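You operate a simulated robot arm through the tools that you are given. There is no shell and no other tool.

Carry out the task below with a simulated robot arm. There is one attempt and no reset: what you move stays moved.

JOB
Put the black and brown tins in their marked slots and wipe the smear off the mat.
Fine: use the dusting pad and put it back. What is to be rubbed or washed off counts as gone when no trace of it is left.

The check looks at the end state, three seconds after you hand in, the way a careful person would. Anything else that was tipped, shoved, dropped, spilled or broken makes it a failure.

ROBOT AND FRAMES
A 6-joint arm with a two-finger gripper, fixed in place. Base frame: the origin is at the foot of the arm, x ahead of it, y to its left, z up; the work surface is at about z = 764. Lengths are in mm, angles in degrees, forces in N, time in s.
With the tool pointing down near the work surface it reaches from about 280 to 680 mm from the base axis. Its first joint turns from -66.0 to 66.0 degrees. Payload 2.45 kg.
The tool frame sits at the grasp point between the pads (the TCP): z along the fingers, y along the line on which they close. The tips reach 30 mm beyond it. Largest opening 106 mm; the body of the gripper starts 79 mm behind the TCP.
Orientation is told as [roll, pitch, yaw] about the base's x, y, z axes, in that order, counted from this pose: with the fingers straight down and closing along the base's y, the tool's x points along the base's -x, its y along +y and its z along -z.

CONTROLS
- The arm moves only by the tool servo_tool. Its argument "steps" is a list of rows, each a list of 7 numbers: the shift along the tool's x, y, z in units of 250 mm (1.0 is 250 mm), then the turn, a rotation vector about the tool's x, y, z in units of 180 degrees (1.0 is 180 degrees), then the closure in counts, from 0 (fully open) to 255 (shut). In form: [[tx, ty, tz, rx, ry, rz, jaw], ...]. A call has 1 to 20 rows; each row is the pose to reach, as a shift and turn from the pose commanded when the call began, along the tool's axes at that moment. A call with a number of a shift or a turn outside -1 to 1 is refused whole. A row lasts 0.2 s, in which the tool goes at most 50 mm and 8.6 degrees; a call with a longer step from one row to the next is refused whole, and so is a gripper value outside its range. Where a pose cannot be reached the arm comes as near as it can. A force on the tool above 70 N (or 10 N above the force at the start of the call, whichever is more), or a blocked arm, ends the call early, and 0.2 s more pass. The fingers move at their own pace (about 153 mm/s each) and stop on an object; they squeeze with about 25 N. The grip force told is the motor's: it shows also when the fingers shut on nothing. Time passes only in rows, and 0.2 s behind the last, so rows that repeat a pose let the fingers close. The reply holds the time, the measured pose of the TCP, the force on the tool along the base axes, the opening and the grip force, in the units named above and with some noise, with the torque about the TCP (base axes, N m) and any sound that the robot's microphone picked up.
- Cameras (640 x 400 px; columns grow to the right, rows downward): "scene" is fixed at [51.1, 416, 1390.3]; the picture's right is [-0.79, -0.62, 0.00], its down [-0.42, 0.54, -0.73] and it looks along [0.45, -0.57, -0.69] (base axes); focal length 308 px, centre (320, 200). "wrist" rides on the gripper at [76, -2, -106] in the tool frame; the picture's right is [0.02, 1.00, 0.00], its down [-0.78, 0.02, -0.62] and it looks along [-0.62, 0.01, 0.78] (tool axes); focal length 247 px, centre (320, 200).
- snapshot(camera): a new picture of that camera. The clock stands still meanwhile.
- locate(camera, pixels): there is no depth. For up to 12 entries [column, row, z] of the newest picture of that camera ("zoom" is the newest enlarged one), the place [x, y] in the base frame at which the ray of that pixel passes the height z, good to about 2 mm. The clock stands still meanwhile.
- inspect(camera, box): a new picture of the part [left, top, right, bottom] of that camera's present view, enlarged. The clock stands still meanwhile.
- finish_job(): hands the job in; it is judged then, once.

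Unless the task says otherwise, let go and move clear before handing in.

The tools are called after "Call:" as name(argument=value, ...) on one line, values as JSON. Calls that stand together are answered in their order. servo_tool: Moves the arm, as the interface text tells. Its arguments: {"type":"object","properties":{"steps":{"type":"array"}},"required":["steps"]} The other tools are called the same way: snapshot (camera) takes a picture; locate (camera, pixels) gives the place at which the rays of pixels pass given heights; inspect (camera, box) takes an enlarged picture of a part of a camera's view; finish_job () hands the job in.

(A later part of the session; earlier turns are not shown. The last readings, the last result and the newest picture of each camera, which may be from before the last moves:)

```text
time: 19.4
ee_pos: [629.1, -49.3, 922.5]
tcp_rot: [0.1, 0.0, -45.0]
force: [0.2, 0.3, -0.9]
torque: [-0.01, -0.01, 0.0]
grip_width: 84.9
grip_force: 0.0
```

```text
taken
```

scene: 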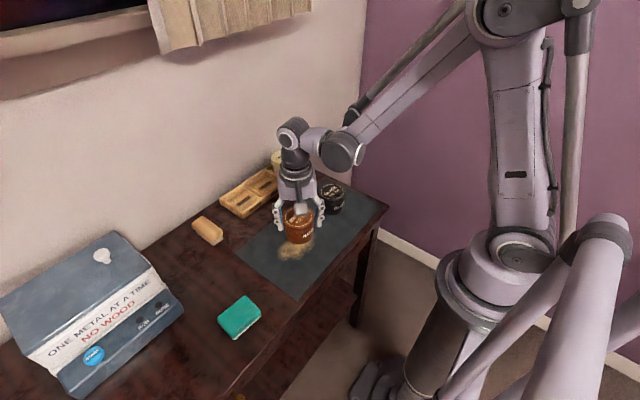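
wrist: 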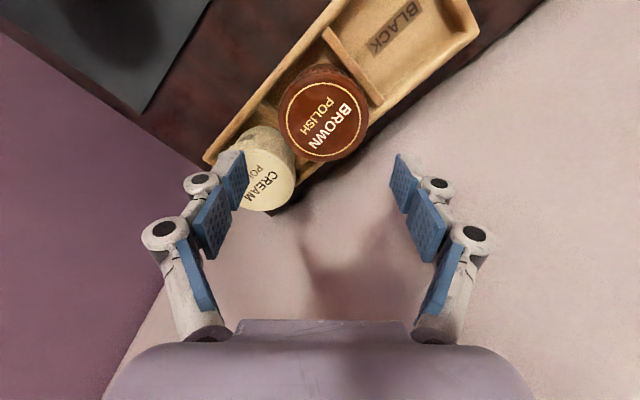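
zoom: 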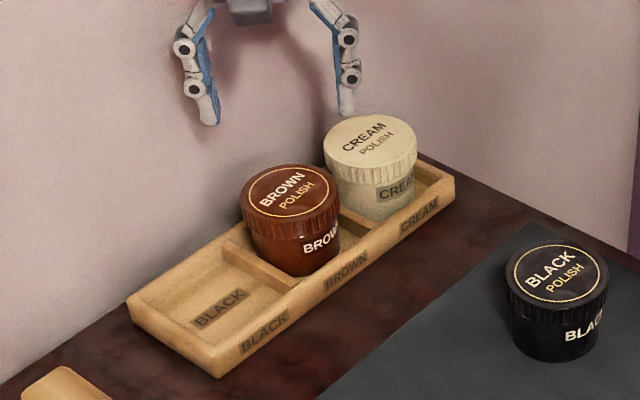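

Brown sits upright in its slot. Now I'll move above the black tin at ≈(414,−103).

Call:
servo_tool(steps=[[0.0754, -0.1271, 0.0, 0, 0, 0, 0], [0.1509, -0.2543, 0.0, 0, 0, 0, 0], [0.2263, -0.3814, 0.0, 0, 0, 0, 0], [0.3017, -0.5085, 0.02, 0, 0, 0, 0], [0.3772, -0.6357, 0.05, 0, 0, 0, 0], [0.4526, -0.7628, 0.08, 0, 0, 0, 0], [0.4526, -0.7628, 0.08, 0, 0, 0, 0]])

Call:
snapshot(camera="wrist")

Call:
inspect(camera="wrist", box=[240, 60, 400, 200])

```text
time: 21.0
ee_pos: [414.7, -105.6, 901.9]
tcp_rot: [0.2, -0.1, -45.0]
force: [0.0, -0.4, -0.2]
torque: [0.0, -0.03, -0.01]
grip_width: 105.8
grip_force: 0.0
```

```text
taken
```

wrist: 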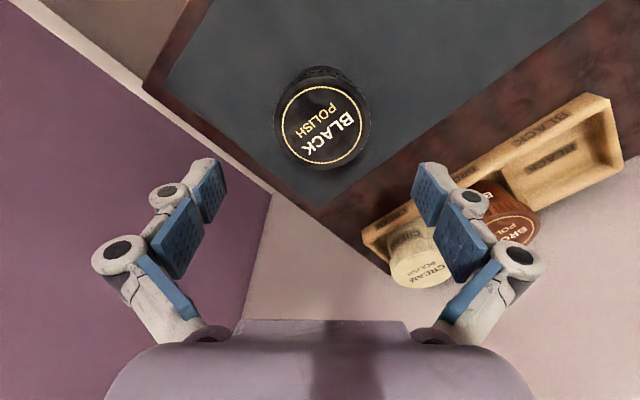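

```text
2.86 times, centred on (320, 130) of wrist
```

zoom: 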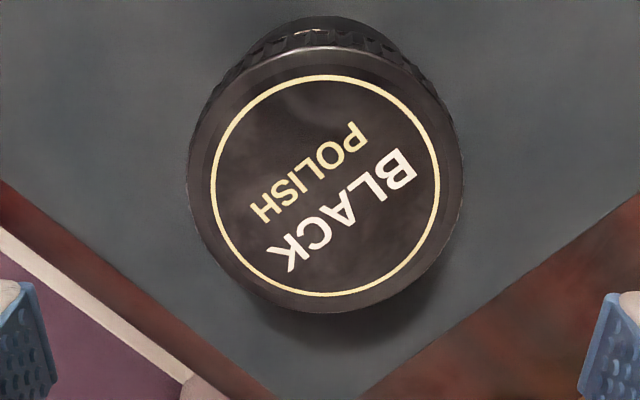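

Call:
locate(camera="zoom", pixels=[[325, 185, 822], [325, 190, 822], [187, 185, 822], [463, 185, 822], [210, 186, 822], [441, 186, 822]])

```text
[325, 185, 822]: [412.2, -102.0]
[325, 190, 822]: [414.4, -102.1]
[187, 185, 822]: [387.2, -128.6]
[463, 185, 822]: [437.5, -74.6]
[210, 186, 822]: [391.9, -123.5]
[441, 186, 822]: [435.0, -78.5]
```

Black's lid centre is ≈(413,−102), about 2 mm toward +tool x from where I am. I'll correct, descend and grip.

Call:
servo_tool(steps=[[0.0079, 0, 0.1, 0, 0, 0, 0], [0.0079, 0, 0.2, 0, 0, 0, 0], [0.0079, 0, 0.29, 0, 0, 0, 0], [0.0079, 0, 0.332, 0, 0, 0, 0], [0.0079, 0, 0.332, 0, 0, 0, 0]])

Call:
snapshot(camera="wrist")

```text
time: 22.2
ee_pos: [412.2, -101.6, 819.3]
tcp_rot: [0.1, 0.1, -45.0]
force: [0.4, -0.3, -0.3]
torque: [0.0, 0.03, 0.0]
grip_width: 105.9
grip_force: 0.1
```

```text
taken
```

wrist: 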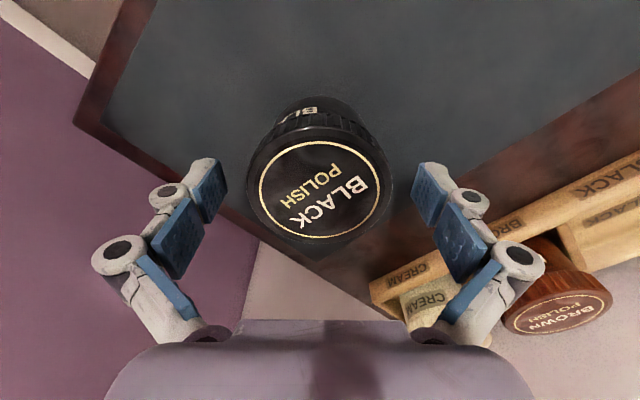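

The lid is centred between the fingers at (320,190), the same as with brown. I'll close and lift.

Call:
servo_tool(steps=[[0, 0, 0, 0, 0, 0, 120], [0, 0, 0, 0, 0, 0, 255], [0, 0, 0, 0, 0, 0, 255], [0, 0, 0, 0, 0, 0, 255], [0, 0, -0.02, 0, 0, 0, 255], [0, 0, -0.06, 0, 0, 0, 255], [0, 0, -0.14, 0, 0, 0, 255], [0, 0, -0.24, 0, 0, 0, 255], [0, 0, -0.28, 0, 0, 0, 255], [0, 0, -0.28, 0, 0, 0, 255]])

Call:
snapshot(camera="wrist")

Call:
snapshot(camera="scene")

```text
time: 24.4
ee_pos: [412.1, -101.2, 889.8]
tcp_rot: [0.1, -0.1, -45.0]
force: [0.7, 0.0, -1.0]
torque: [0.02, -0.02, 0.02]
grip_width: 77.0
grip_force: 25.2
```

```text
taken
```

wrist: 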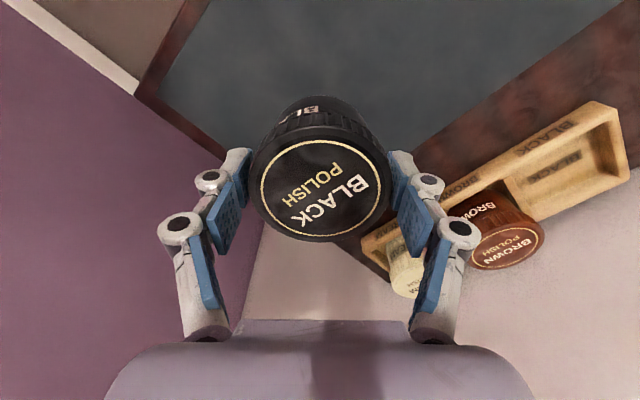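

```text
taken
```

scene: 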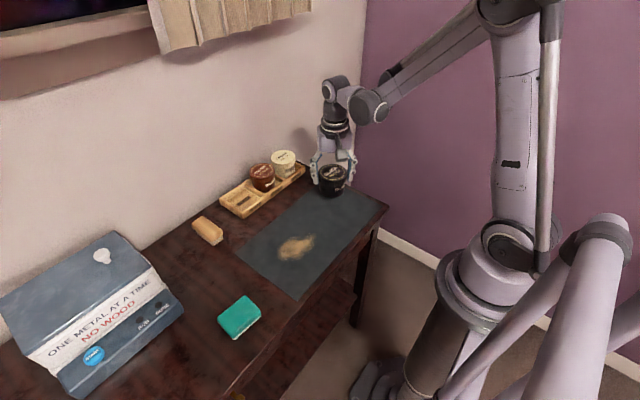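

Black is held at 77 mm with steady grip force. I'll carry it first to (500,37) and then in to the black slot, away from the brown tin.

Call:
servo_tool(steps=[[0.0292, 0.1281, -0.03, 0, 0, 0, 255], [0.0585, 0.2562, -0.05, 0, 0, 0, 255], [0.0877, 0.3844, -0.05, 0, 0, 0, 255], [0.117, 0.5125, -0.05, 0, 0, 0, 255], [0.1462, 0.6406, -0.05, 0, 0, 0, 255], [0.1462, 0.6406, -0.05, 0, 0, 0, 255]])

Call:
servo_tool(steps=[[-0.0912, 0.0912, 0, 0, 0, 0, 255], [-0.1825, 0.1825, 0, 0, 0, 0, 255], [-0.2737, 0.2737, 0, 0, 0, 0, 255], [-0.3649, 0.3649, 0, 0, 0, 0, 255], [-0.3649, 0.3649, 0, 0, 0, 0, 255], [-0.3649, 0.3649, 0, 0, 0, 0, 255]])

Call:
snapshot(camera="wrist")

Call:
inspect(camera="scene", box=[180, 110, 340, 230])

```text
time: 25.8
ee_pos: [500.5, 38.9, 902.1]
tcp_rot: [0.1, 0.0, -44.9]
force: [-0.3, -0.8, -1.0]
torque: [-0.01, -0.03, 0.02]
grip_width: 77.1
grip_force: 25.0
```

```text
time: 27.2
ee_pos: [628.5, 37.8, 901.3]
tcp_rot: [0.1, -0.1, -45.1]
force: [0.8, 0.9, -1.5]
torque: [0.01, -0.02, 0.01]
grip_width: 77.4
grip_force: 24.7
```

```text
taken
```

wrist: 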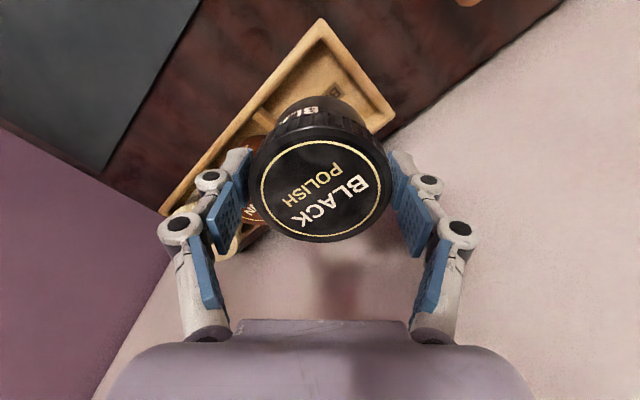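

```text
3.33 times, centred on (260, 170) of scene
```

zoom: 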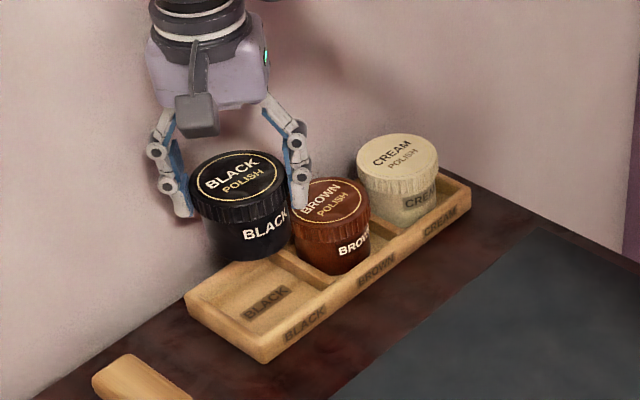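

Call:
inspect(camera="wrist", box=[230, 0, 420, 140])

```text
2.86 times, centred on (325, 70) of wrist
```

zoom: 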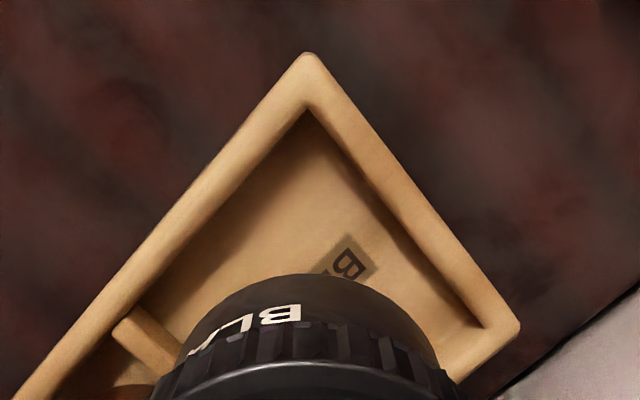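

Call:
locate(camera="zoom", pixels=[[307, 55, 782], [305, 105, 782], [485, 325, 782], [520, 327, 782], [115, 330, 782], [140, 310, 782], [478, 322, 770], [303, 112, 770], [345, 262, 770]])

```text
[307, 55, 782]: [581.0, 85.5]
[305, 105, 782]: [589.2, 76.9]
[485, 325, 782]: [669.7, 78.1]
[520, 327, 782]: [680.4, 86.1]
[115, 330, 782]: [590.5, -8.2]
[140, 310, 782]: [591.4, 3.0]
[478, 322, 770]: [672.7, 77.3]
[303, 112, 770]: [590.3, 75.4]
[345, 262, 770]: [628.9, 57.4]
```

The inner bounds of the black slot are x 590–670, y 1.5–77, so the centre is ≈(630,39). I'll lower the tin to just above the floor.

Call:
servo_tool(steps=[[0, 0.0057, 0.06, 0, 0, 0, 255], [0, 0.0057, 0.12, 0, 0, 0, 255], [0, 0.0057, 0.18, 0, 0, 0, 255], [0, 0.0057, 0.24, 0, 0, 0, 255], [0, 0.0057, 0.28, 0, 0, 0, 255], [0, 0.0057, 0.296, 0, 0, 0, 255], [0, 0.0057, 0.296, 0, 0, 0, 255]])

Call:
inspect(camera="scene", box=[180, 110, 340, 230])

Call:
snapshot(camera="wrist")

```text
time: 28.8
ee_pos: [629.0, 38.1, 827.9]
tcp_rot: [0.1, 0.0, -44.9]
force: [0.7, 0.1, -1.4]
torque: [-0.02, -0.03, 0.02]
grip_width: 77.1
grip_force: 24.5
```

```text
3.33 times, centred on (260, 170) of scene
```

zoom: 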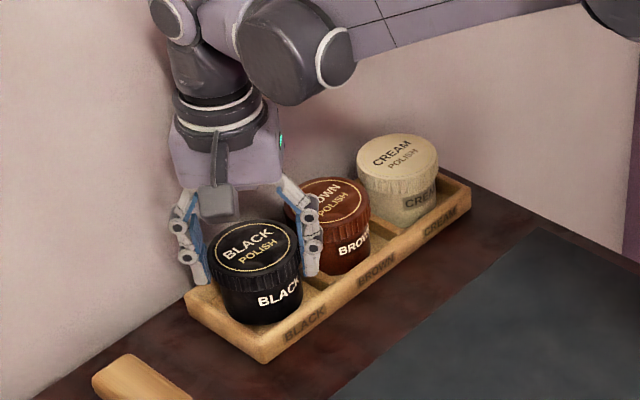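

```text
taken
```

wrist: 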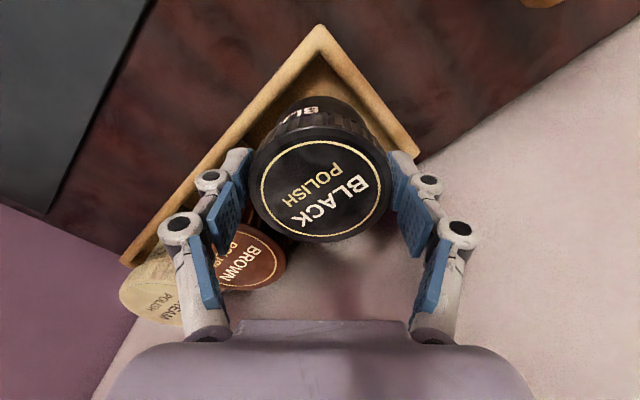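

Call:
servo_tool(steps=[[0, 0, 0.006, 0, 0, 0, 255], [0, 0, 0.012, 0, 0, 0, 255], [0, 0, 0.016, 0, 0, 0, 255], [0, 0, 0.016, 0, 0, 0, 255]])

```text
time: 29.8
ee_pos: [630.2, 37.6, 823.4]
tcp_rot: [0.0, 0.0, -45.0]
force: [0.1, 1.1, 2.9]
torque: [-0.03, 0.04, -0.01]
grip_width: 77.2
grip_force: 25.0
```

The vertical force turned positive (2.9 N), so the tin is touching the slot floor. I'll release with a small opening and lift away.

Call:
servo_tool(steps=[[0, 0, 0.002, 0, 0, 0, 255], [0, 0, 0.002, 0, 0, 0, 50], [0, 0, 0.002, 0, 0, 0, 50], [0, 0, -0.02, 0, 0, 0, 50], [0, 0, -0.08, 0, 0, 0, 50], [0, 0, -0.2, 0, 0, 0, 50], [0, 0, -0.36, 0, 0, 0, 50], [0, 0, -0.44, 0, 0, 0, 50]])

Call:
inspect(camera="scene", box=[180, 110, 340, 230])

Call:
snapshot(camera="wrist")

```text
time: 31.6
ee_pos: [629.5, 37.5, 935.1]
tcp_rot: [0.1, 0.0, -45.0]
force: [0.6, 0.3, -0.2]
torque: [-0.01, -0.02, -0.02]
grip_width: 85.0
grip_force: 0.0
```

```text
3.33 times, centred on (260, 170) of scene
```

zoom: 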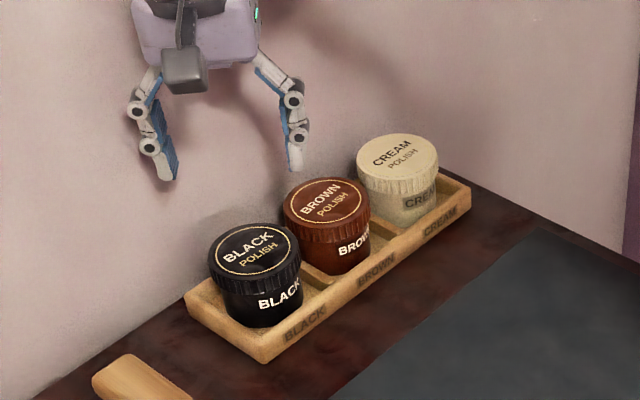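

```text
taken
```

wrist: 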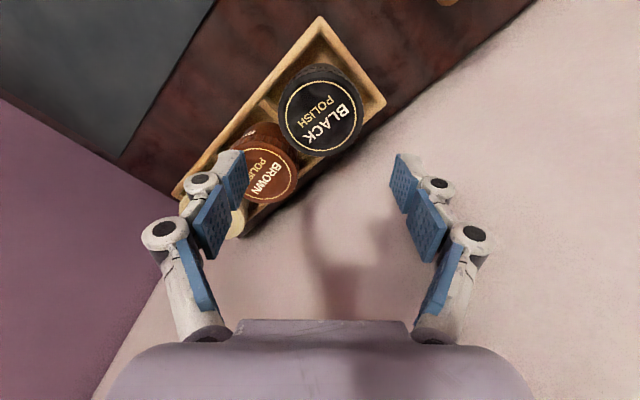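

Both tins are upright in their marked slots. Now I'll turn back to yaw 0 and go to view the teal pad and smear.

Call:
servo_tool(steps=[[0.1226, -0.0471, 0, 0, 0, -0.04167, 0], [0.2451, -0.0943, 0, 0, 0, -0.08333, 0], [0.3677, -0.1414, 0, 0, 0, -0.125, 0], [0.4903, -0.1885, 0, 0, 0, -0.16667, 0], [0.6128, -0.2357, 0, 0, 0, -0.20833, 0], [0.7354, -0.2828, 0, 0, 0, -0.25, 0], [0.7354, -0.2828, 0, 0, 0, -0.25, 0]])

Call:
snapshot(camera="scene")

Call:
servo_tool(steps=[[0.1, 0.111, 0.0353, 0, 0, 0, 0], [0.2, 0.222, 0.0707, 0, 0, 0, 0], [0.3, 0.333, 0.106, 0, 0, 0, 0], [0.4, 0.444, 0.1413, 0, 0, 0, 0], [0.5, 0.555, 0.1767, 0, 0, 0, 0], [0.6, 0.666, 0.212, 0, 0, 0, 0], [0.6, 0.666, 0.212, 0, 0, 0, 0]])

Call:
snapshot(camera="wrist")

Call:
inspect(camera="scene", box=[230, 170, 390, 300])

```text
time: 33.2
ee_pos: [450.7, 120.0, 934.8]
tcp_rot: [0.1, -0.1, 0.1]
force: [-0.7, -0.4, 0.0]
torque: [0.0, -0.03, 0.01]
grip_width: 106.1
grip_force: 0.0
```

```text
taken
```

scene: 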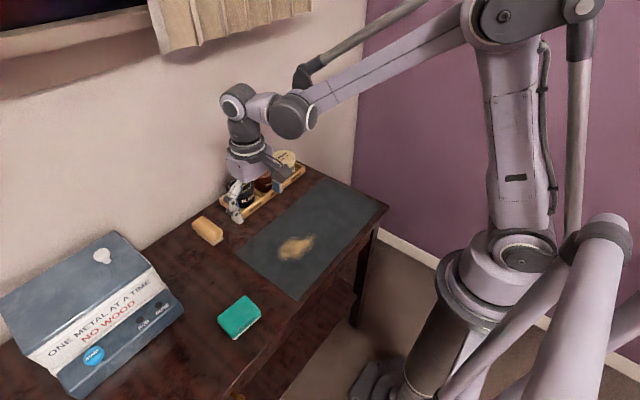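

```text
time: 34.8
ee_pos: [299.9, 286.5, 879.9]
tcp_rot: [0.0, -0.1, -0.1]
force: [-1.0, 0.4, 0.0]
torque: [0.01, -0.02, -0.01]
grip_width: 106.2
grip_force: 0.0
```

```text
taken
```

wrist: 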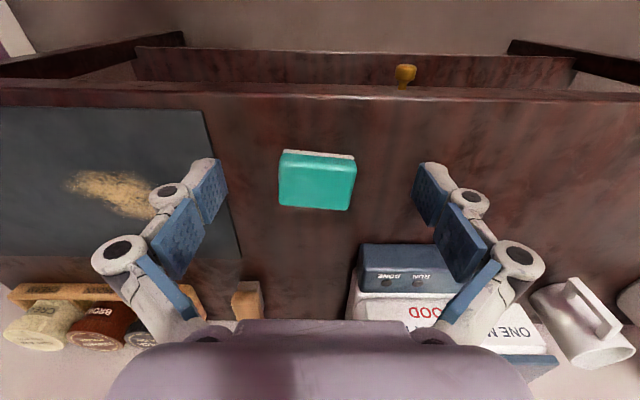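

```text
3.08 times, centred on (310, 235) of scene
```

zoom: 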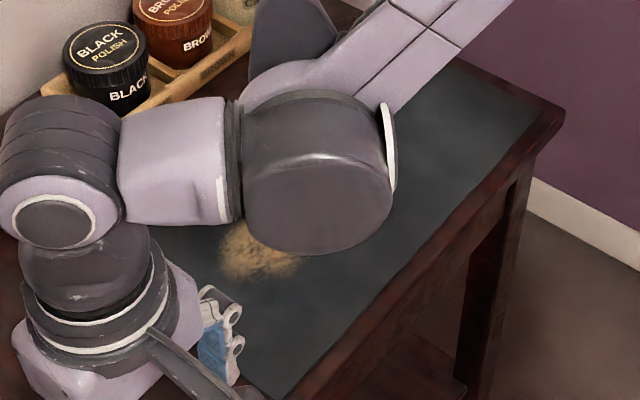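

The smear spans about wrist (65–170,170–220) and the teal pad about (278–356,150–210). I'll enlarge both and locate their edges.

Call:
inspect(camera="wrist", box=[260, 135, 380, 225])

Call:
locate(camera="zoom", pixels=[[113, 90, 785], [445, 113, 785], [423, 330, 785], [90, 300, 785]])

Call:
locate(camera="wrist", pixels=[[284, 151, 764], [354, 156, 764], [282, 157, 785], [355, 162, 785], [350, 211, 785], [278, 204, 785], [62, 180, 766], [165, 210, 766], [120, 222, 766], [110, 170, 766]])

```text
4.44 times, centred on (320, 180) of wrist
```

zoom: 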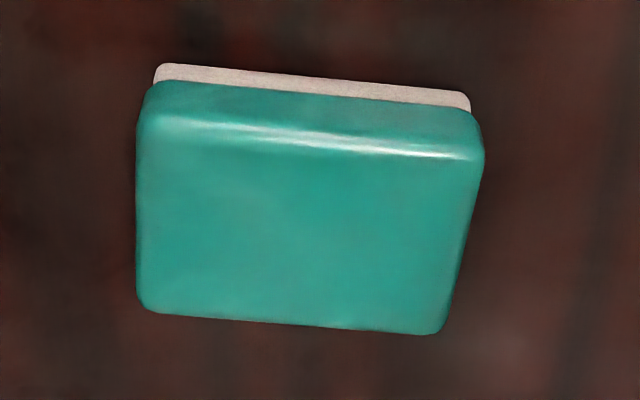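

```text
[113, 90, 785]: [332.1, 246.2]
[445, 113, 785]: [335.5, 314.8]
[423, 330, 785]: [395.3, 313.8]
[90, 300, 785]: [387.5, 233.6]
```

```text
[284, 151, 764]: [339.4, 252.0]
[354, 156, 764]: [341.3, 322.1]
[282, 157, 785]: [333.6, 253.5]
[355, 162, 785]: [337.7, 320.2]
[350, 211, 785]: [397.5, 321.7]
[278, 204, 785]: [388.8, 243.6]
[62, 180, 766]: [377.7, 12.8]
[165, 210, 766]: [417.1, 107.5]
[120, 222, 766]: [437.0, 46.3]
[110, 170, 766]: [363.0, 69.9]
```

Call:
locate(camera="wrist", pixels=[[279.5, 203.9, 785], [279.5, 203.9, 792], [279.5, 203.9, 800], [347, 210.4, 785], [347, 210.4, 792], [347, 210.4, 800], [281.8, 161.6, 785], [281.8, 161.6, 792], [281.8, 161.6, 800], [356.7, 170.6, 785], [356.7, 170.6, 792], [356.7, 170.6, 800]])

Call:
locate(camera="scene", pixels=[[245, 295.2, 785], [245, 295.2, 792], [245, 295.2, 800], [217, 318.5, 785], [217, 318.5, 792], [217, 318.5, 800], [260.5, 310.5, 785], [260.5, 310.5, 792], [260.5, 310.5, 800]])

```text
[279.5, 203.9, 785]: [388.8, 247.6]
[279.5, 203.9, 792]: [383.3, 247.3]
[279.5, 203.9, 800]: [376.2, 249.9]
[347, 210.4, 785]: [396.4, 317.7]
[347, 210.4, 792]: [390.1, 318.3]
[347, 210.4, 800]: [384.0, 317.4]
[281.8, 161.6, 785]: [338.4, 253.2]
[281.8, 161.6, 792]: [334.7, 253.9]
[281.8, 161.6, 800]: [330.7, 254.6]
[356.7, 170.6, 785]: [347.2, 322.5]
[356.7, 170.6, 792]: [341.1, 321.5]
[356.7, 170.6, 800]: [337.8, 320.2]
```

```text
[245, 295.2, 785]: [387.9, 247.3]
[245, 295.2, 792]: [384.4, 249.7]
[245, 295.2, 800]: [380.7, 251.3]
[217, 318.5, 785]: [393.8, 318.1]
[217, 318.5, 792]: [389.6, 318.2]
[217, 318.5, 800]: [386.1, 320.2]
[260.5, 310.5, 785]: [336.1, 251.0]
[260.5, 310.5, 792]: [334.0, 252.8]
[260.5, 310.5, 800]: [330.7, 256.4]
```

Both cameras agree the pad's top is z≈790, with body 50×71 mm centred at ≈(363.6,285.1) and yaw ≈−5°. I'll hover above it with the fingers aligned to its long side.

Call:
servo_tool(steps=[[-0.1272, 0, 0, 0, 0, 0.0145, 0], [-0.2544, 0.0, 0, 0, 0, 0.0289, 0], [-0.2544, 0.0, 0, 0, 0, 0.0289, 0], [-0.2544, 0.0, 0, 0, 0, 0.0289, 0]])

Call:
snapshot(camera="wrist")

Call:
inspect(camera="wrist", box=[240, 20, 400, 120])

```text
time: 35.8
ee_pos: [363.4, 284.8, 880.3]
tcp_rot: [0.0, -0.1, -5.2]
force: [-0.5, 0.0, -0.2]
torque: [-0.02, 0.01, -0.01]
grip_width: 106.3
grip_force: 0.2
```

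```text
taken
```

wrist: 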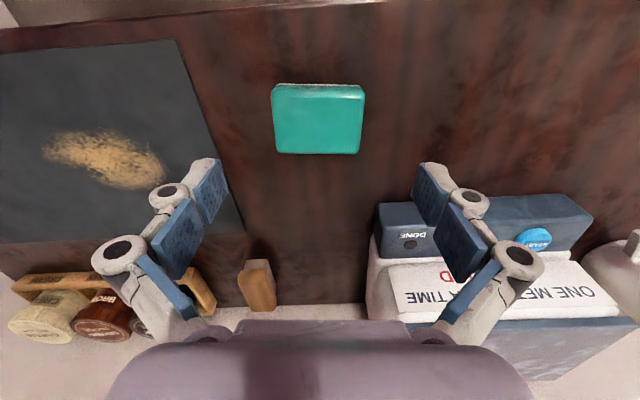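

```text
4.00 times, centred on (320, 70) of wrist
```

zoom: 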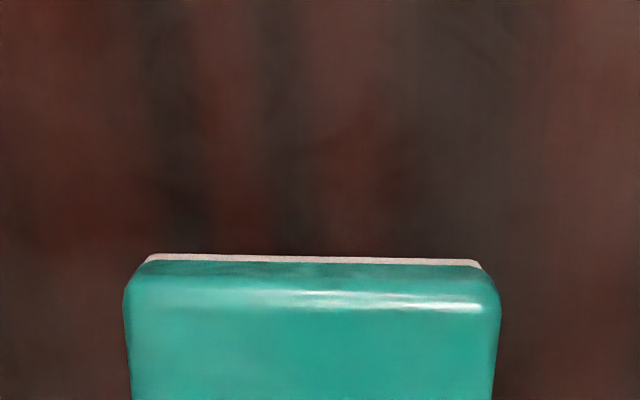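

Call:
locate(camera="wrist", pixels=[[275, 152, 790], [360, 154, 790], [271, 96, 790], [365, 97, 790], [318, 153, 790], [318, 96, 790], [276, 84.5, 764], [360, 85.5, 764]])

```text
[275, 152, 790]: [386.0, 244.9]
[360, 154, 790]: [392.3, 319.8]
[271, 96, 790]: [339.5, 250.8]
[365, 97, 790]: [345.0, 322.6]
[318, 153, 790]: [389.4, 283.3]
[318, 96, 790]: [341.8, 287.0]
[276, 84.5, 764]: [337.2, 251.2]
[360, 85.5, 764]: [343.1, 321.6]
```

The pad centre is ≈(365,285) and it is aligned with the fingers. I'll descend until the tips are about 10 mm above the table, around the upper body and clear of the felt.

Call:
servo_tool(steps=[[-0.0044, 0, 0.1, 0, 0, 0, 0], [-0.0044, 0, 0.2, 0, 0, 0, 0], [-0.0044, 0, 0.27, 0, 0, 0, 0], [-0.0044, 0, 0.304, 0, 0, 0, 0], [-0.0044, 0, 0.304, 0, 0, 0, 0]])

Call:
snapshot(camera="wrist")

Call:
inspect(camera="scene", box=[160, 230, 320, 350])

```text
time: 37.0
ee_pos: [363.9, 285.7, 805.5]
tcp_rot: [0.0, -0.1, -5.2]
force: [0.3, 0.2, 0.8]
torque: [0.03, 0.0, -0.05]
grip_width: 105.9
grip_force: 0.0
```

```text
taken
```

wrist: 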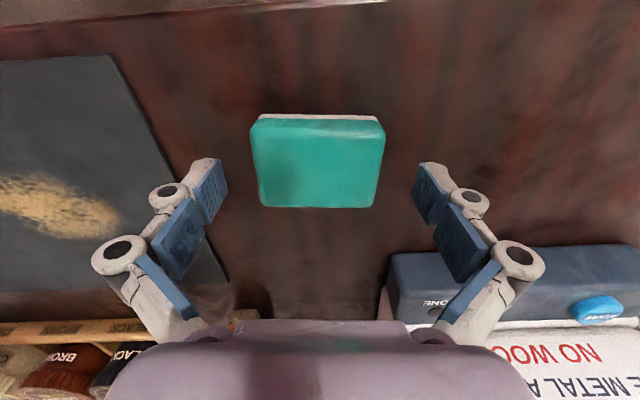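

```text
3.33 times, centred on (240, 290) of scene
```

zoom: 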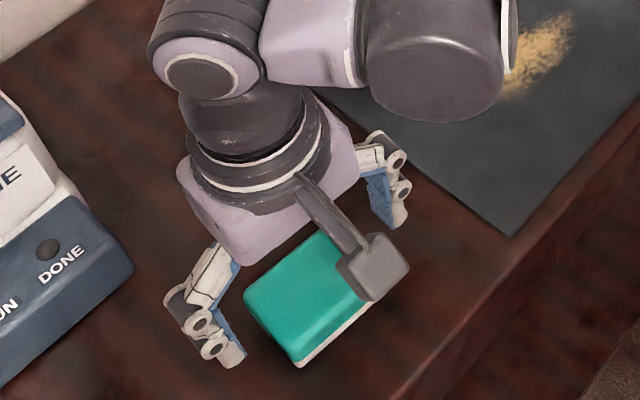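

The fingers straddle the pad evenly, so I'll close on it.

Call:
servo_tool(steps=[[0, 0, 0, 0, 0, 0, 60], [0, 0, 0, 0, 0, 0, 120], [0, 0, 0, 0, 0, 0, 255], [0, 0, 0, 0, 0, 0, 255]])

Call:
snapshot(camera="wrist")

Call:
inspect(camera="scene", box=[160, 230, 320, 350])

```text
time: 38.0
ee_pos: [364.5, 285.6, 805.5]
tcp_rot: [0.1, -0.1, -5.2]
force: [0.2, -1.6, 7.4]
torque: [-0.19, -0.14, -0.04]
grip_width: 74.1
grip_force: 24.8
```

```text
taken
```

wrist: 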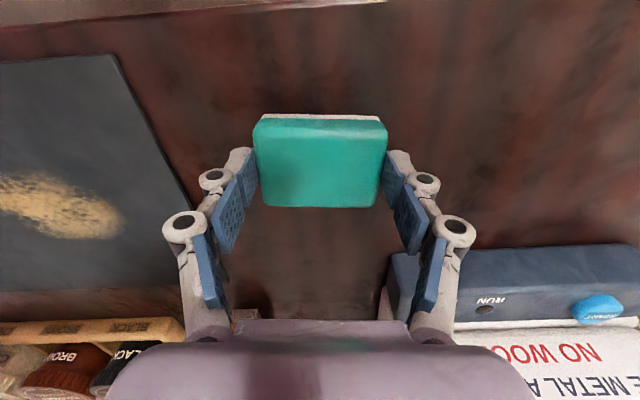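

```text
3.33 times, centred on (240, 290) of scene
```

zoom: 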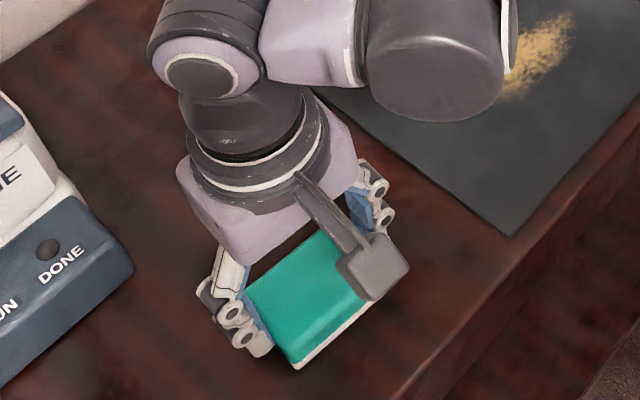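

The pad is gripped at 74.1 mm. I'll lift it straight up and check it comes with the fingers.

Call:
servo_tool(steps=[[0, 0, -0.02, 0, 0, 0, 255], [0, 0, -0.08, 0, 0, 0, 255], [0, 0, -0.2, 0, 0, 0, 255], [0, 0, -0.3, 0, 0, 0, 255], [0, 0, -0.3, 0, 0, 0, 255]])

Call:
snapshot(camera="wrist")

Call:
inspect(camera="scene", box=[180, 200, 380, 340])

```text
time: 39.2
ee_pos: [365.4, 284.2, 878.9]
tcp_rot: [0.0, -0.2, -5.1]
force: [-0.5, 0.0, -0.7]
torque: [-0.01, 0.02, 0.0]
grip_width: 74.3
grip_force: 25.4
```

```text
taken
```

wrist: 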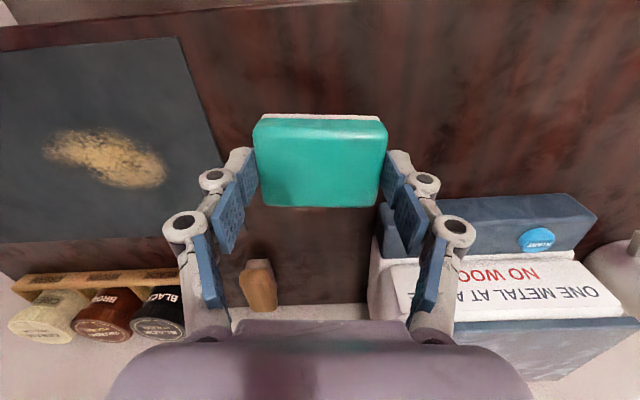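

```text
2.86 times, centred on (280, 270) of scene
```

zoom: 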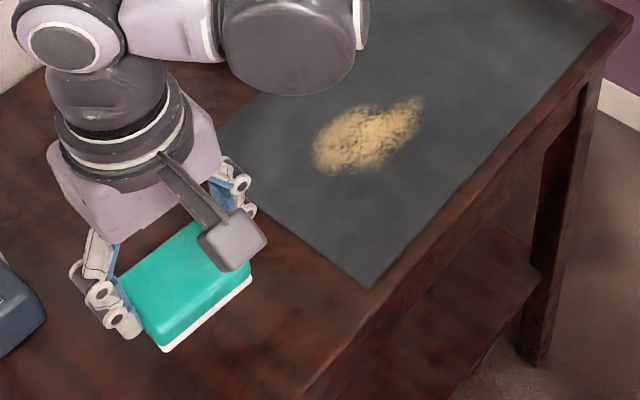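

The pad is held well, and the whole smear is visible in the zoom at about (310–425,95–176). I'll locate its outline.

Call:
locate(camera="zoom", pixels=[[310, 160, 767], [315, 135, 767], [345, 105, 767], [385, 97, 767], [424, 93, 767], [425, 115, 767], [405, 145, 767], [370, 175, 767], [330, 175, 767], [300, 170, 767]])

Call:
inspect(camera="scene", box=[270, 215, 350, 275])

```text
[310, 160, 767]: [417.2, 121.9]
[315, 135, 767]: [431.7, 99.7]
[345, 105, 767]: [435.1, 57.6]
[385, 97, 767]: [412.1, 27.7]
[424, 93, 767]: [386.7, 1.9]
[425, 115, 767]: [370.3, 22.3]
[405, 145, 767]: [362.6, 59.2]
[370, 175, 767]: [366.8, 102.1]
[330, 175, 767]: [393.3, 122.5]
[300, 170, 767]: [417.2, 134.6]
```

```text
6.67 times, centred on (310, 245) of scene
```

zoom: 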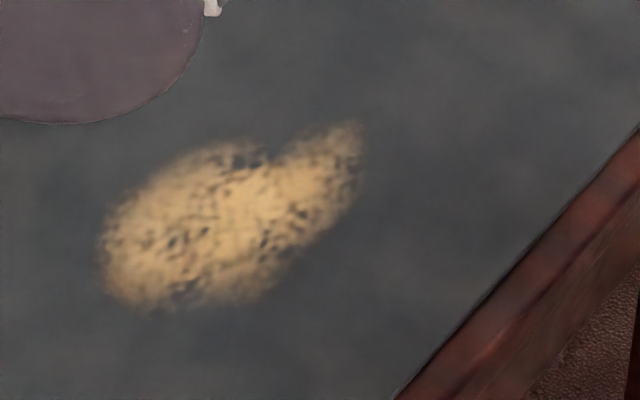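

The smear spans x≈362–436, y≈0–125. I'll carry the pad above the mat's near-left part at (370,118), level it to yaw 0, and stay clear of the surface.

Call:
servo_tool(steps=[[-0.0163, -0.1326, 0.0, 0, 0, -0.0058, 255], [-0.0326, -0.2652, 0.03, 0, 0, -0.0116, 255], [-0.049, -0.3977, 0.08, 0, 0, -0.0173, 255], [-0.0653, -0.5303, 0.12, 0, 0, -0.0231, 255], [-0.0816, -0.6629, 0.156, 0, 0, -0.0289, 255], [-0.0816, -0.6629, 0.156, 0, 0, -0.0289, 255]])

Call:
snapshot(camera="wrist")

```text
time: 40.6
ee_pos: [371.6, 117.3, 840.2]
tcp_rot: [0.0, 0.0, 0.1]
force: [0.0, -0.9, 0.4]
torque: [-0.02, -0.01, 0.01]
grip_width: 74.0
grip_force: 25.0
```

```text
taken
```

wrist: 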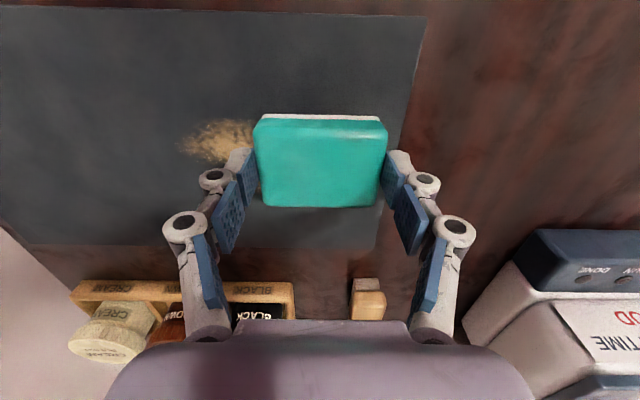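

I'll descend to just above the expected contact height, then feel for contact in small steps.

Call:
servo_tool(steps=[[0, 0, 0.06, 0, 0, 0, 255], [0, 0, 0.1, 0, 0, 0, 255], [0, 0, 0.124, 0, 0, 0, 255], [0, 0, 0.128, 0, 0, 0, 255], [0, 0, 0.128, 0, 0, 0, 255]])

Call:
servo_tool(steps=[[0, 0, 0.004, 0, 0, 0, 255], [0, 0, 0.004, 0, 0, 0, 255]])

Call:
servo_tool(steps=[[0, 0, 0.004, 0, 0, 0, 255], [0, 0, 0.004, 0, 0, 0, 255]])

```text
time: 41.8
ee_pos: [370.9, 116.8, 808.9]
tcp_rot: [-0.1, -0.1, 0.0]
force: [0.5, -2.9, 16.9]
torque: [-0.09, -0.04, 0.01]
grip_width: 74.6
grip_force: 25.0
```

```text
time: 42.4
ee_pos: [370.0, 116.8, 808.3]
tcp_rot: [-0.1, -0.1, 0.0]
force: [0.9, -6.3, 17.1]
torque: [-0.24, 0.0, -0.07]
grip_width: 74.2
grip_force: 25.0
```

```text
time: 43.0
ee_pos: [369.7, 117.5, 805.1]
tcp_rot: [-0.1, 0.0, 0.0]
force: [1.4, -5.3, 17.6]
torque: [-0.25, -0.05, 0.0]
grip_width: 74.3
grip_force: 25.1
```

The pad is pressing on the mat with about 17 N, and the pad slid slightly in the grip, so no more downward pushing is needed. I'll ease off 0.5 mm and make a first pass along y at x≈370.

Call:
servo_tool(steps=[[0, 0, -0.002, 0, 0, 0, 255], [0, -0.08, -0.002, 0, 0, 0, 255], [0, -0.16, -0.002, 0, 0, 0, 255], [0, -0.24, -0.002, 0, 0, 0, 255], [0, -0.32, -0.002, 0, 0, 0, 255], [0, -0.4, -0.002, 0, 0, 0, 255], [0, -0.48, -0.002, 0, 0, 0, 255], [0, -0.48, -0.002, 0, 0, 0, 255]])

Call:
snapshot(camera="wrist")

Call:
snapshot(camera="scene")

```text
time: 44.8
ee_pos: [369.8, -1.1, 806.7]
tcp_rot: [0.0, 0.0, 0.0]
force: [0.1, 0.2, -1.3]
torque: [0.01, -0.01, 0.02]
grip_width: 74.2
grip_force: 24.8
```

```text
taken
```

wrist: 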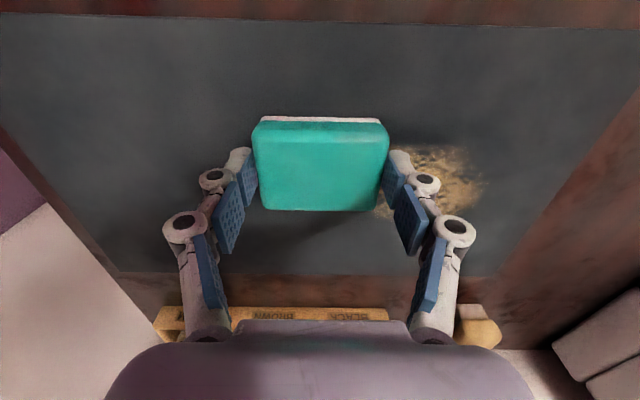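

```text
taken
```

scene: 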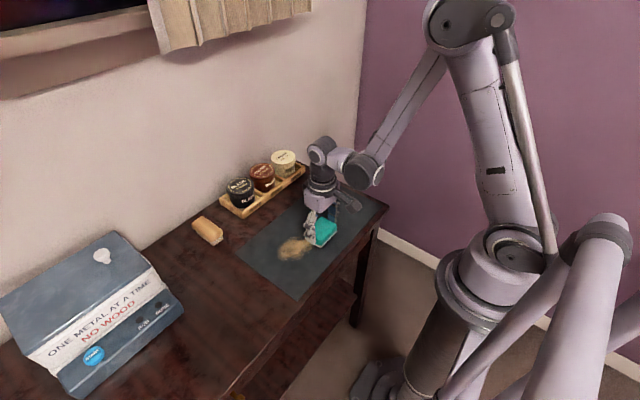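

The force is back to −1.3 N, so the last stretch of that pass hovered without contact. I'll step down gently here to regain light pressure.

Call:
servo_tool(steps=[[0, 0, 0.002, 0, 0, 0, 255], [0, 0, 0.002, 0, 0, 0, 255]])

Call:
servo_tool(steps=[[0, 0, 0.002, 0, 0, 0, 255], [0, 0, 0.002, 0, 0, 0, 255]])

```text
time: 45.4
ee_pos: [370.9, -0.8, 805.6]
tcp_rot: [0.0, -0.1, 0.1]
force: [0.6, 2.2, 12.2]
torque: [0.12, 0.01, 0.03]
grip_width: 74.2
grip_force: 24.9
```

```text
time: 46.0
ee_pos: [369.7, -0.3, 806.0]
tcp_rot: [0.1, -0.1, 0.1]
force: [2.0, 6.3, 17.4]
torque: [0.22, -0.05, 0.06]
grip_width: 74.0
grip_force: 25.6
```

Contact is back at about 17 N. I'll sweep +y along x≈370 at this height.

Call:
servo_tool(steps=[[0, 0.08, 0, 0, 0, 0, 255], [0, 0.16, 0, 0, 0, 0, 255], [0, 0.24, 0, 0, 0, 0, 255], [0, 0.32, 0, 0, 0, 0, 255], [0, 0.4, 0, 0, 0, 0, 255], [0, 0.48, 0, 0, 0, 0, 255]])

Call:
snapshot(camera="wrist")

Call:
inspect(camera="scene", box=[230, 180, 390, 300])

```text
time: 47.4
ee_pos: [370.9, 116.1, 805.4]
tcp_rot: [-0.2, -0.1, -0.1]
force: [-0.6, -14.8, 17.6]
torque: [-0.53, 0.01, 0.07]
grip_width: 74.3
grip_force: 25.4
```

```text
taken
```

wrist: 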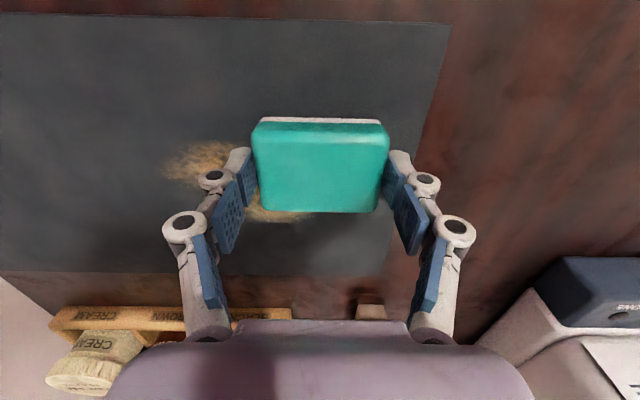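

```text
3.33 times, centred on (310, 240) of scene
```

zoom: 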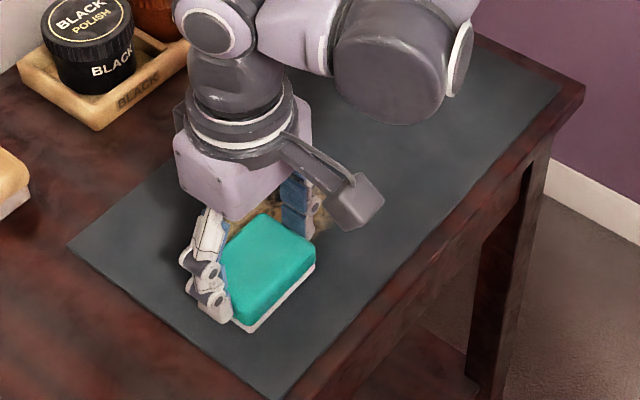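

The x≈370 lane made contact throughout (drag −14.8 N, normal 17.6 N). Next come two more lanes at x≈400 and x≈430, lifting slightly between lanes.

Call:
servo_tool(steps=[[0, 0, -0.02, 0, 0, 0, 255], [-0.12, 0, -0.02, 0, 0, 0, 255], [-0.12, 0, 0.001, 0, 0, 0, 255], [-0.12, -0.08, 0.001, 0, 0, 0, 255], [-0.12, -0.16, 0.001, 0, 0, 0, 255], [-0.12, -0.24, 0.001, 0, 0, 0, 255], [-0.12, -0.32, 0.001, 0, 0, 0, 255], [-0.12, -0.4, 0.001, 0, 0, 0, 255], [-0.12, -0.48, 0.001, 0, 0, 0, 255], [-0.12, -0.48, -0.02, 0, 0, 0, 255], [-0.24, -0.48, -0.02, 0, 0, 0, 255], [-0.24, -0.48, 0.002, 0, 0, 0, 255], [-0.24, -0.4, 0.002, 0, 0, 0, 255], [-0.24, -0.32, 0.002, 0, 0, 0, 255], [-0.24, -0.24, 0.002, 0, 0, 0, 255], [-0.24, -0.16, 0.002, 0, 0, 0, 255], [-0.24, -0.08, 0.002, 0, 0, 0, 255], [-0.24, 0, 0.002, 0, 0, 0, 255]])

Call:
snapshot(camera="wrist")

Call:
inspect(camera="scene", box=[230, 180, 390, 300])

```text
time: 51.2
ee_pos: [430.7, 118.2, 806.7]
tcp_rot: [0.0, -0.1, -0.1]
force: [0.0, 0.1, -1.2]
torque: [-0.01, -0.01, 0.04]
grip_width: 74.4
grip_force: 24.8
```

```text
taken
```

wrist: 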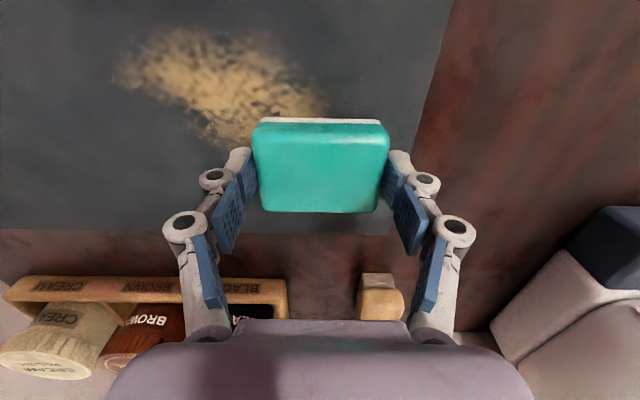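

```text
3.33 times, centred on (310, 240) of scene
```

zoom: 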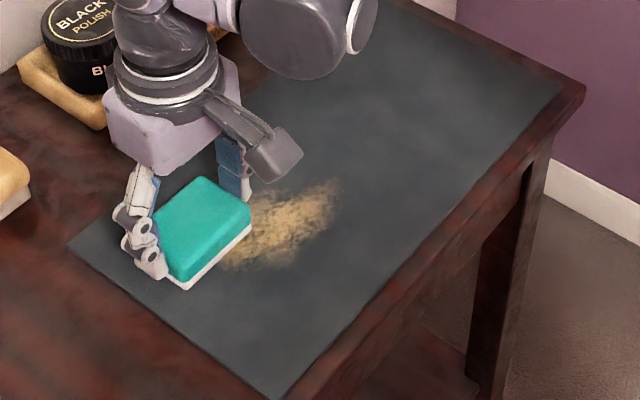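

The force is again −1.2 N and the smear is mostly still present, so the quick lowering made the pad slip up in the grip and these lanes hovered. I'll find contact again in small steps.

Call:
servo_tool(steps=[[0, 0, 0.002, 0, 0, 0, 255], [0, 0, 0.002, 0, 0, 0, 255]])

Call:
servo_tool(steps=[[0, 0, 0.002, 0, 0, 0, 255], [0, 0, 0.002, 0, 0, 0, 255]])

```text
time: 51.8
ee_pos: [431.1, 118.8, 805.6]
tcp_rot: [0.0, -0.1, -0.1]
force: [0.0, -0.1, -0.6]
torque: [0.0, 0.0, -0.01]
grip_width: 74.2
grip_force: 24.6
```

```text
time: 52.4
ee_pos: [429.9, 118.5, 805.3]
tcp_rot: [0.1, -0.2, 0.0]
force: [1.8, 1.7, 5.9]
torque: [0.3, 0.0, -0.02]
grip_width: 74.2
grip_force: 25.3
```

Contact is at about 7 N net. I'll sweep −y along x≈430 with a very slight downward ramp to keep pressure.

Call:
servo_tool(steps=[[0, -0.08, 0.0006, 0, 0, 0, 255], [0, -0.16, 0.001, 0, 0, 0, 255], [0, -0.24, 0.0014, 0, 0, 0, 255], [0, -0.32, 0.0018, 0, 0, 0, 255], [0, -0.4, 0.0022, 0, 0, 0, 255], [0, -0.48, 0.0026, 0, 0, 0, 255]])

Call:
snapshot(camera="wrist")

Call:
inspect(camera="scene", box=[230, 180, 390, 300])

```text
time: 53.8
ee_pos: [429.4, -2.3, 804.5]
tcp_rot: [0.0, -0.1, 0.0]
force: [-0.1, 9.5, 11.8]
torque: [0.34, 0.03, -0.13]
grip_width: 74.3
grip_force: 25.4
```

```text
taken
```

wrist: 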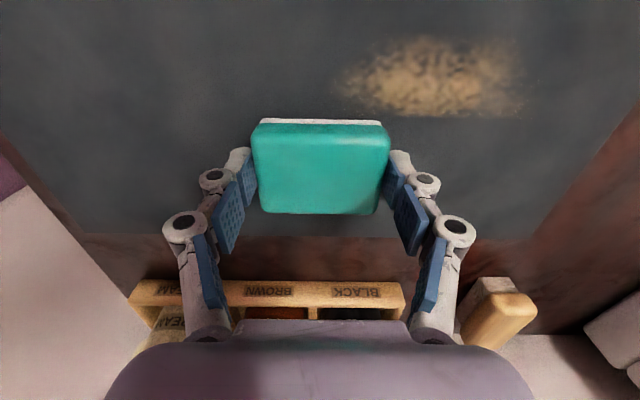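

```text
3.33 times, centred on (310, 240) of scene
```

zoom: 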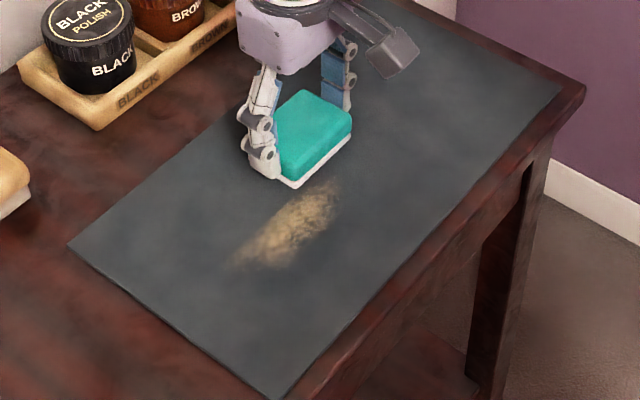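

With contact kept, everything beyond x≈405 wiped off; a strip remains at scene zoom (230–340,185–270). I'll shift to x≈395, lowering slowly this time.

Call:
servo_tool(steps=[[0, 0, -0.012, 0, 0, 0, 255], [0.07, 0, -0.012, 0, 0, 0, 255], [0.14, 0, -0.012, 0, 0, 0, 255], [0.14, 0, -0.006, 0, 0, 0, 255], [0.14, 0, -0.003, 0, 0, 0, 255], [0.14, 0, -0.001, 0, 0, 0, 255], [0.14, 0, 0, 0, 0, 0, 255], [0.14, 0, 0, 0, 0, 0, 255]])

Call:
locate(camera="wrist", pixels=[[340, 85, 766], [400, 115, 766], [525, 110, 766], [525, 45, 766], [420, 35, 766]])

```text
time: 55.6
ee_pos: [395.4, -1.8, 803.0]
tcp_rot: [0.0, -0.1, 0.0]
force: [1.4, 1.1, 17.3]
torque: [0.08, 0.01, 0.0]
grip_width: 74.2
grip_force: 24.9
```

```text
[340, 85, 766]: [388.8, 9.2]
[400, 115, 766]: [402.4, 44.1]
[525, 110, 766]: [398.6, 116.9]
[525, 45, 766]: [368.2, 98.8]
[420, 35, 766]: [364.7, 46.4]
```

Contact is at 17 N. I'll sweep +y along x≈395.

Call:
servo_tool(steps=[[0, 0.08, 0.0002, 0, 0, 0, 255], [0, 0.16, 0.0005, 0, 0, 0, 255], [0, 0.24, 0.0008, 0, 0, 0, 255], [0, 0.32, 0.0011, 0, 0, 0, 255], [0, 0.4, 0.0014, 0, 0, 0, 255], [0, 0.48, 0.0017, 0, 0, 0, 255], [0, 0.52, 0.0019, 0, 0, 0, 255]])

Call:
snapshot(camera="wrist")

Call:
inspect(camera="scene", box=[230, 180, 390, 300])

```text
time: 57.2
ee_pos: [394.0, 128.8, 802.6]
tcp_rot: [0.1, -0.2, 0.0]
force: [-0.1, -2.1, 1.3]
torque: [-0.16, 0.0, 0.01]
grip_width: 74.5
grip_force: 25.1
```

```text
taken
```

wrist: 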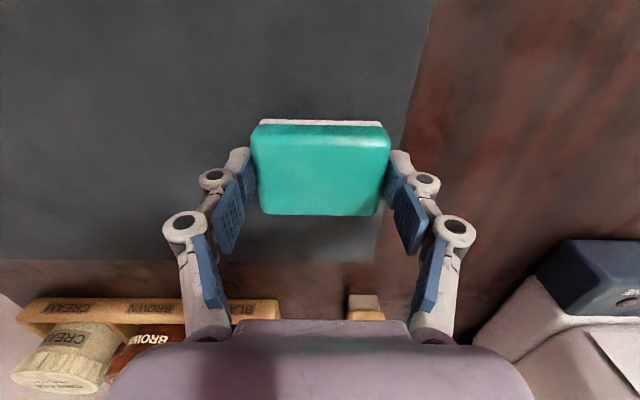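

```text
3.33 times, centred on (310, 240) of scene
```

zoom: 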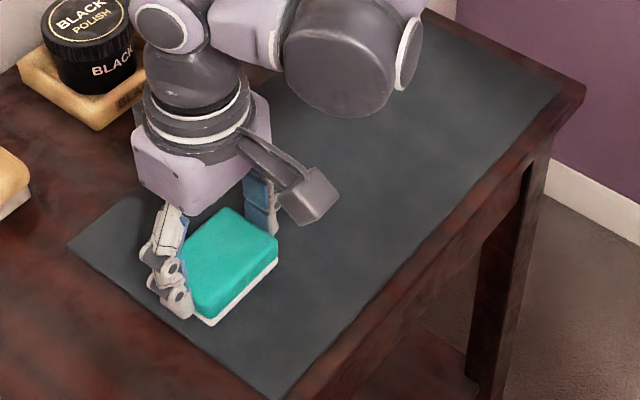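

The mat now looks clean in both views. To be safe against faint traces I'll make extra passes on either side, starting with x≈372.

Call:
servo_tool(steps=[[0, -0.02, -0.012, 0, 0, 0, 255], [0.045, -0.04, -0.012, 0, 0, 0, 255], [0.09, -0.04, -0.012, 0, 0, 0, 255], [0.09, -0.04, -0.006, 0, 0, 0, 255], [0.09, -0.04, -0.003, 0, 0, 0, 255], [0.09, -0.04, -0.001, 0, 0, 0, 255], [0.09, -0.04, 0.001, 0, 0, 0, 255], [0.09, -0.04, 0.001, 0, 0, 0, 255]])

```text
time: 59.0
ee_pos: [373.2, 116.4, 801.9]
tcp_rot: [0.0, -0.1, 0.0]
force: [0.0, -0.3, -0.5]
torque: [0.0, 0.0, -0.01]
grip_width: 74.1
grip_force: 24.3
```

Call:
servo_tool(steps=[[0, 0, 0.002, 0, 0, 0, 255], [0, 0, 0.002, 0, 0, 0, 255]])

Call:
servo_tool(steps=[[0, 0, 0.0015, 0, 0, 0, 255], [0, 0, 0.0015, 0, 0, 0, 255]])

```text
time: 59.6
ee_pos: [371.3, 118.0, 801.9]
tcp_rot: [0.0, -0.1, 0.1]
force: [-0.3, 0.6, 1.0]
torque: [-0.02, 0.03, 0.02]
grip_width: 74.3
grip_force: 24.6
```

```text
time: 60.2
ee_pos: [371.9, 118.4, 802.0]
tcp_rot: [0.1, -0.1, -0.1]
force: [-1.6, -1.2, 17.0]
torque: [-0.06, 0.05, 0.03]
grip_width: 74.1
grip_force: 25.4
```

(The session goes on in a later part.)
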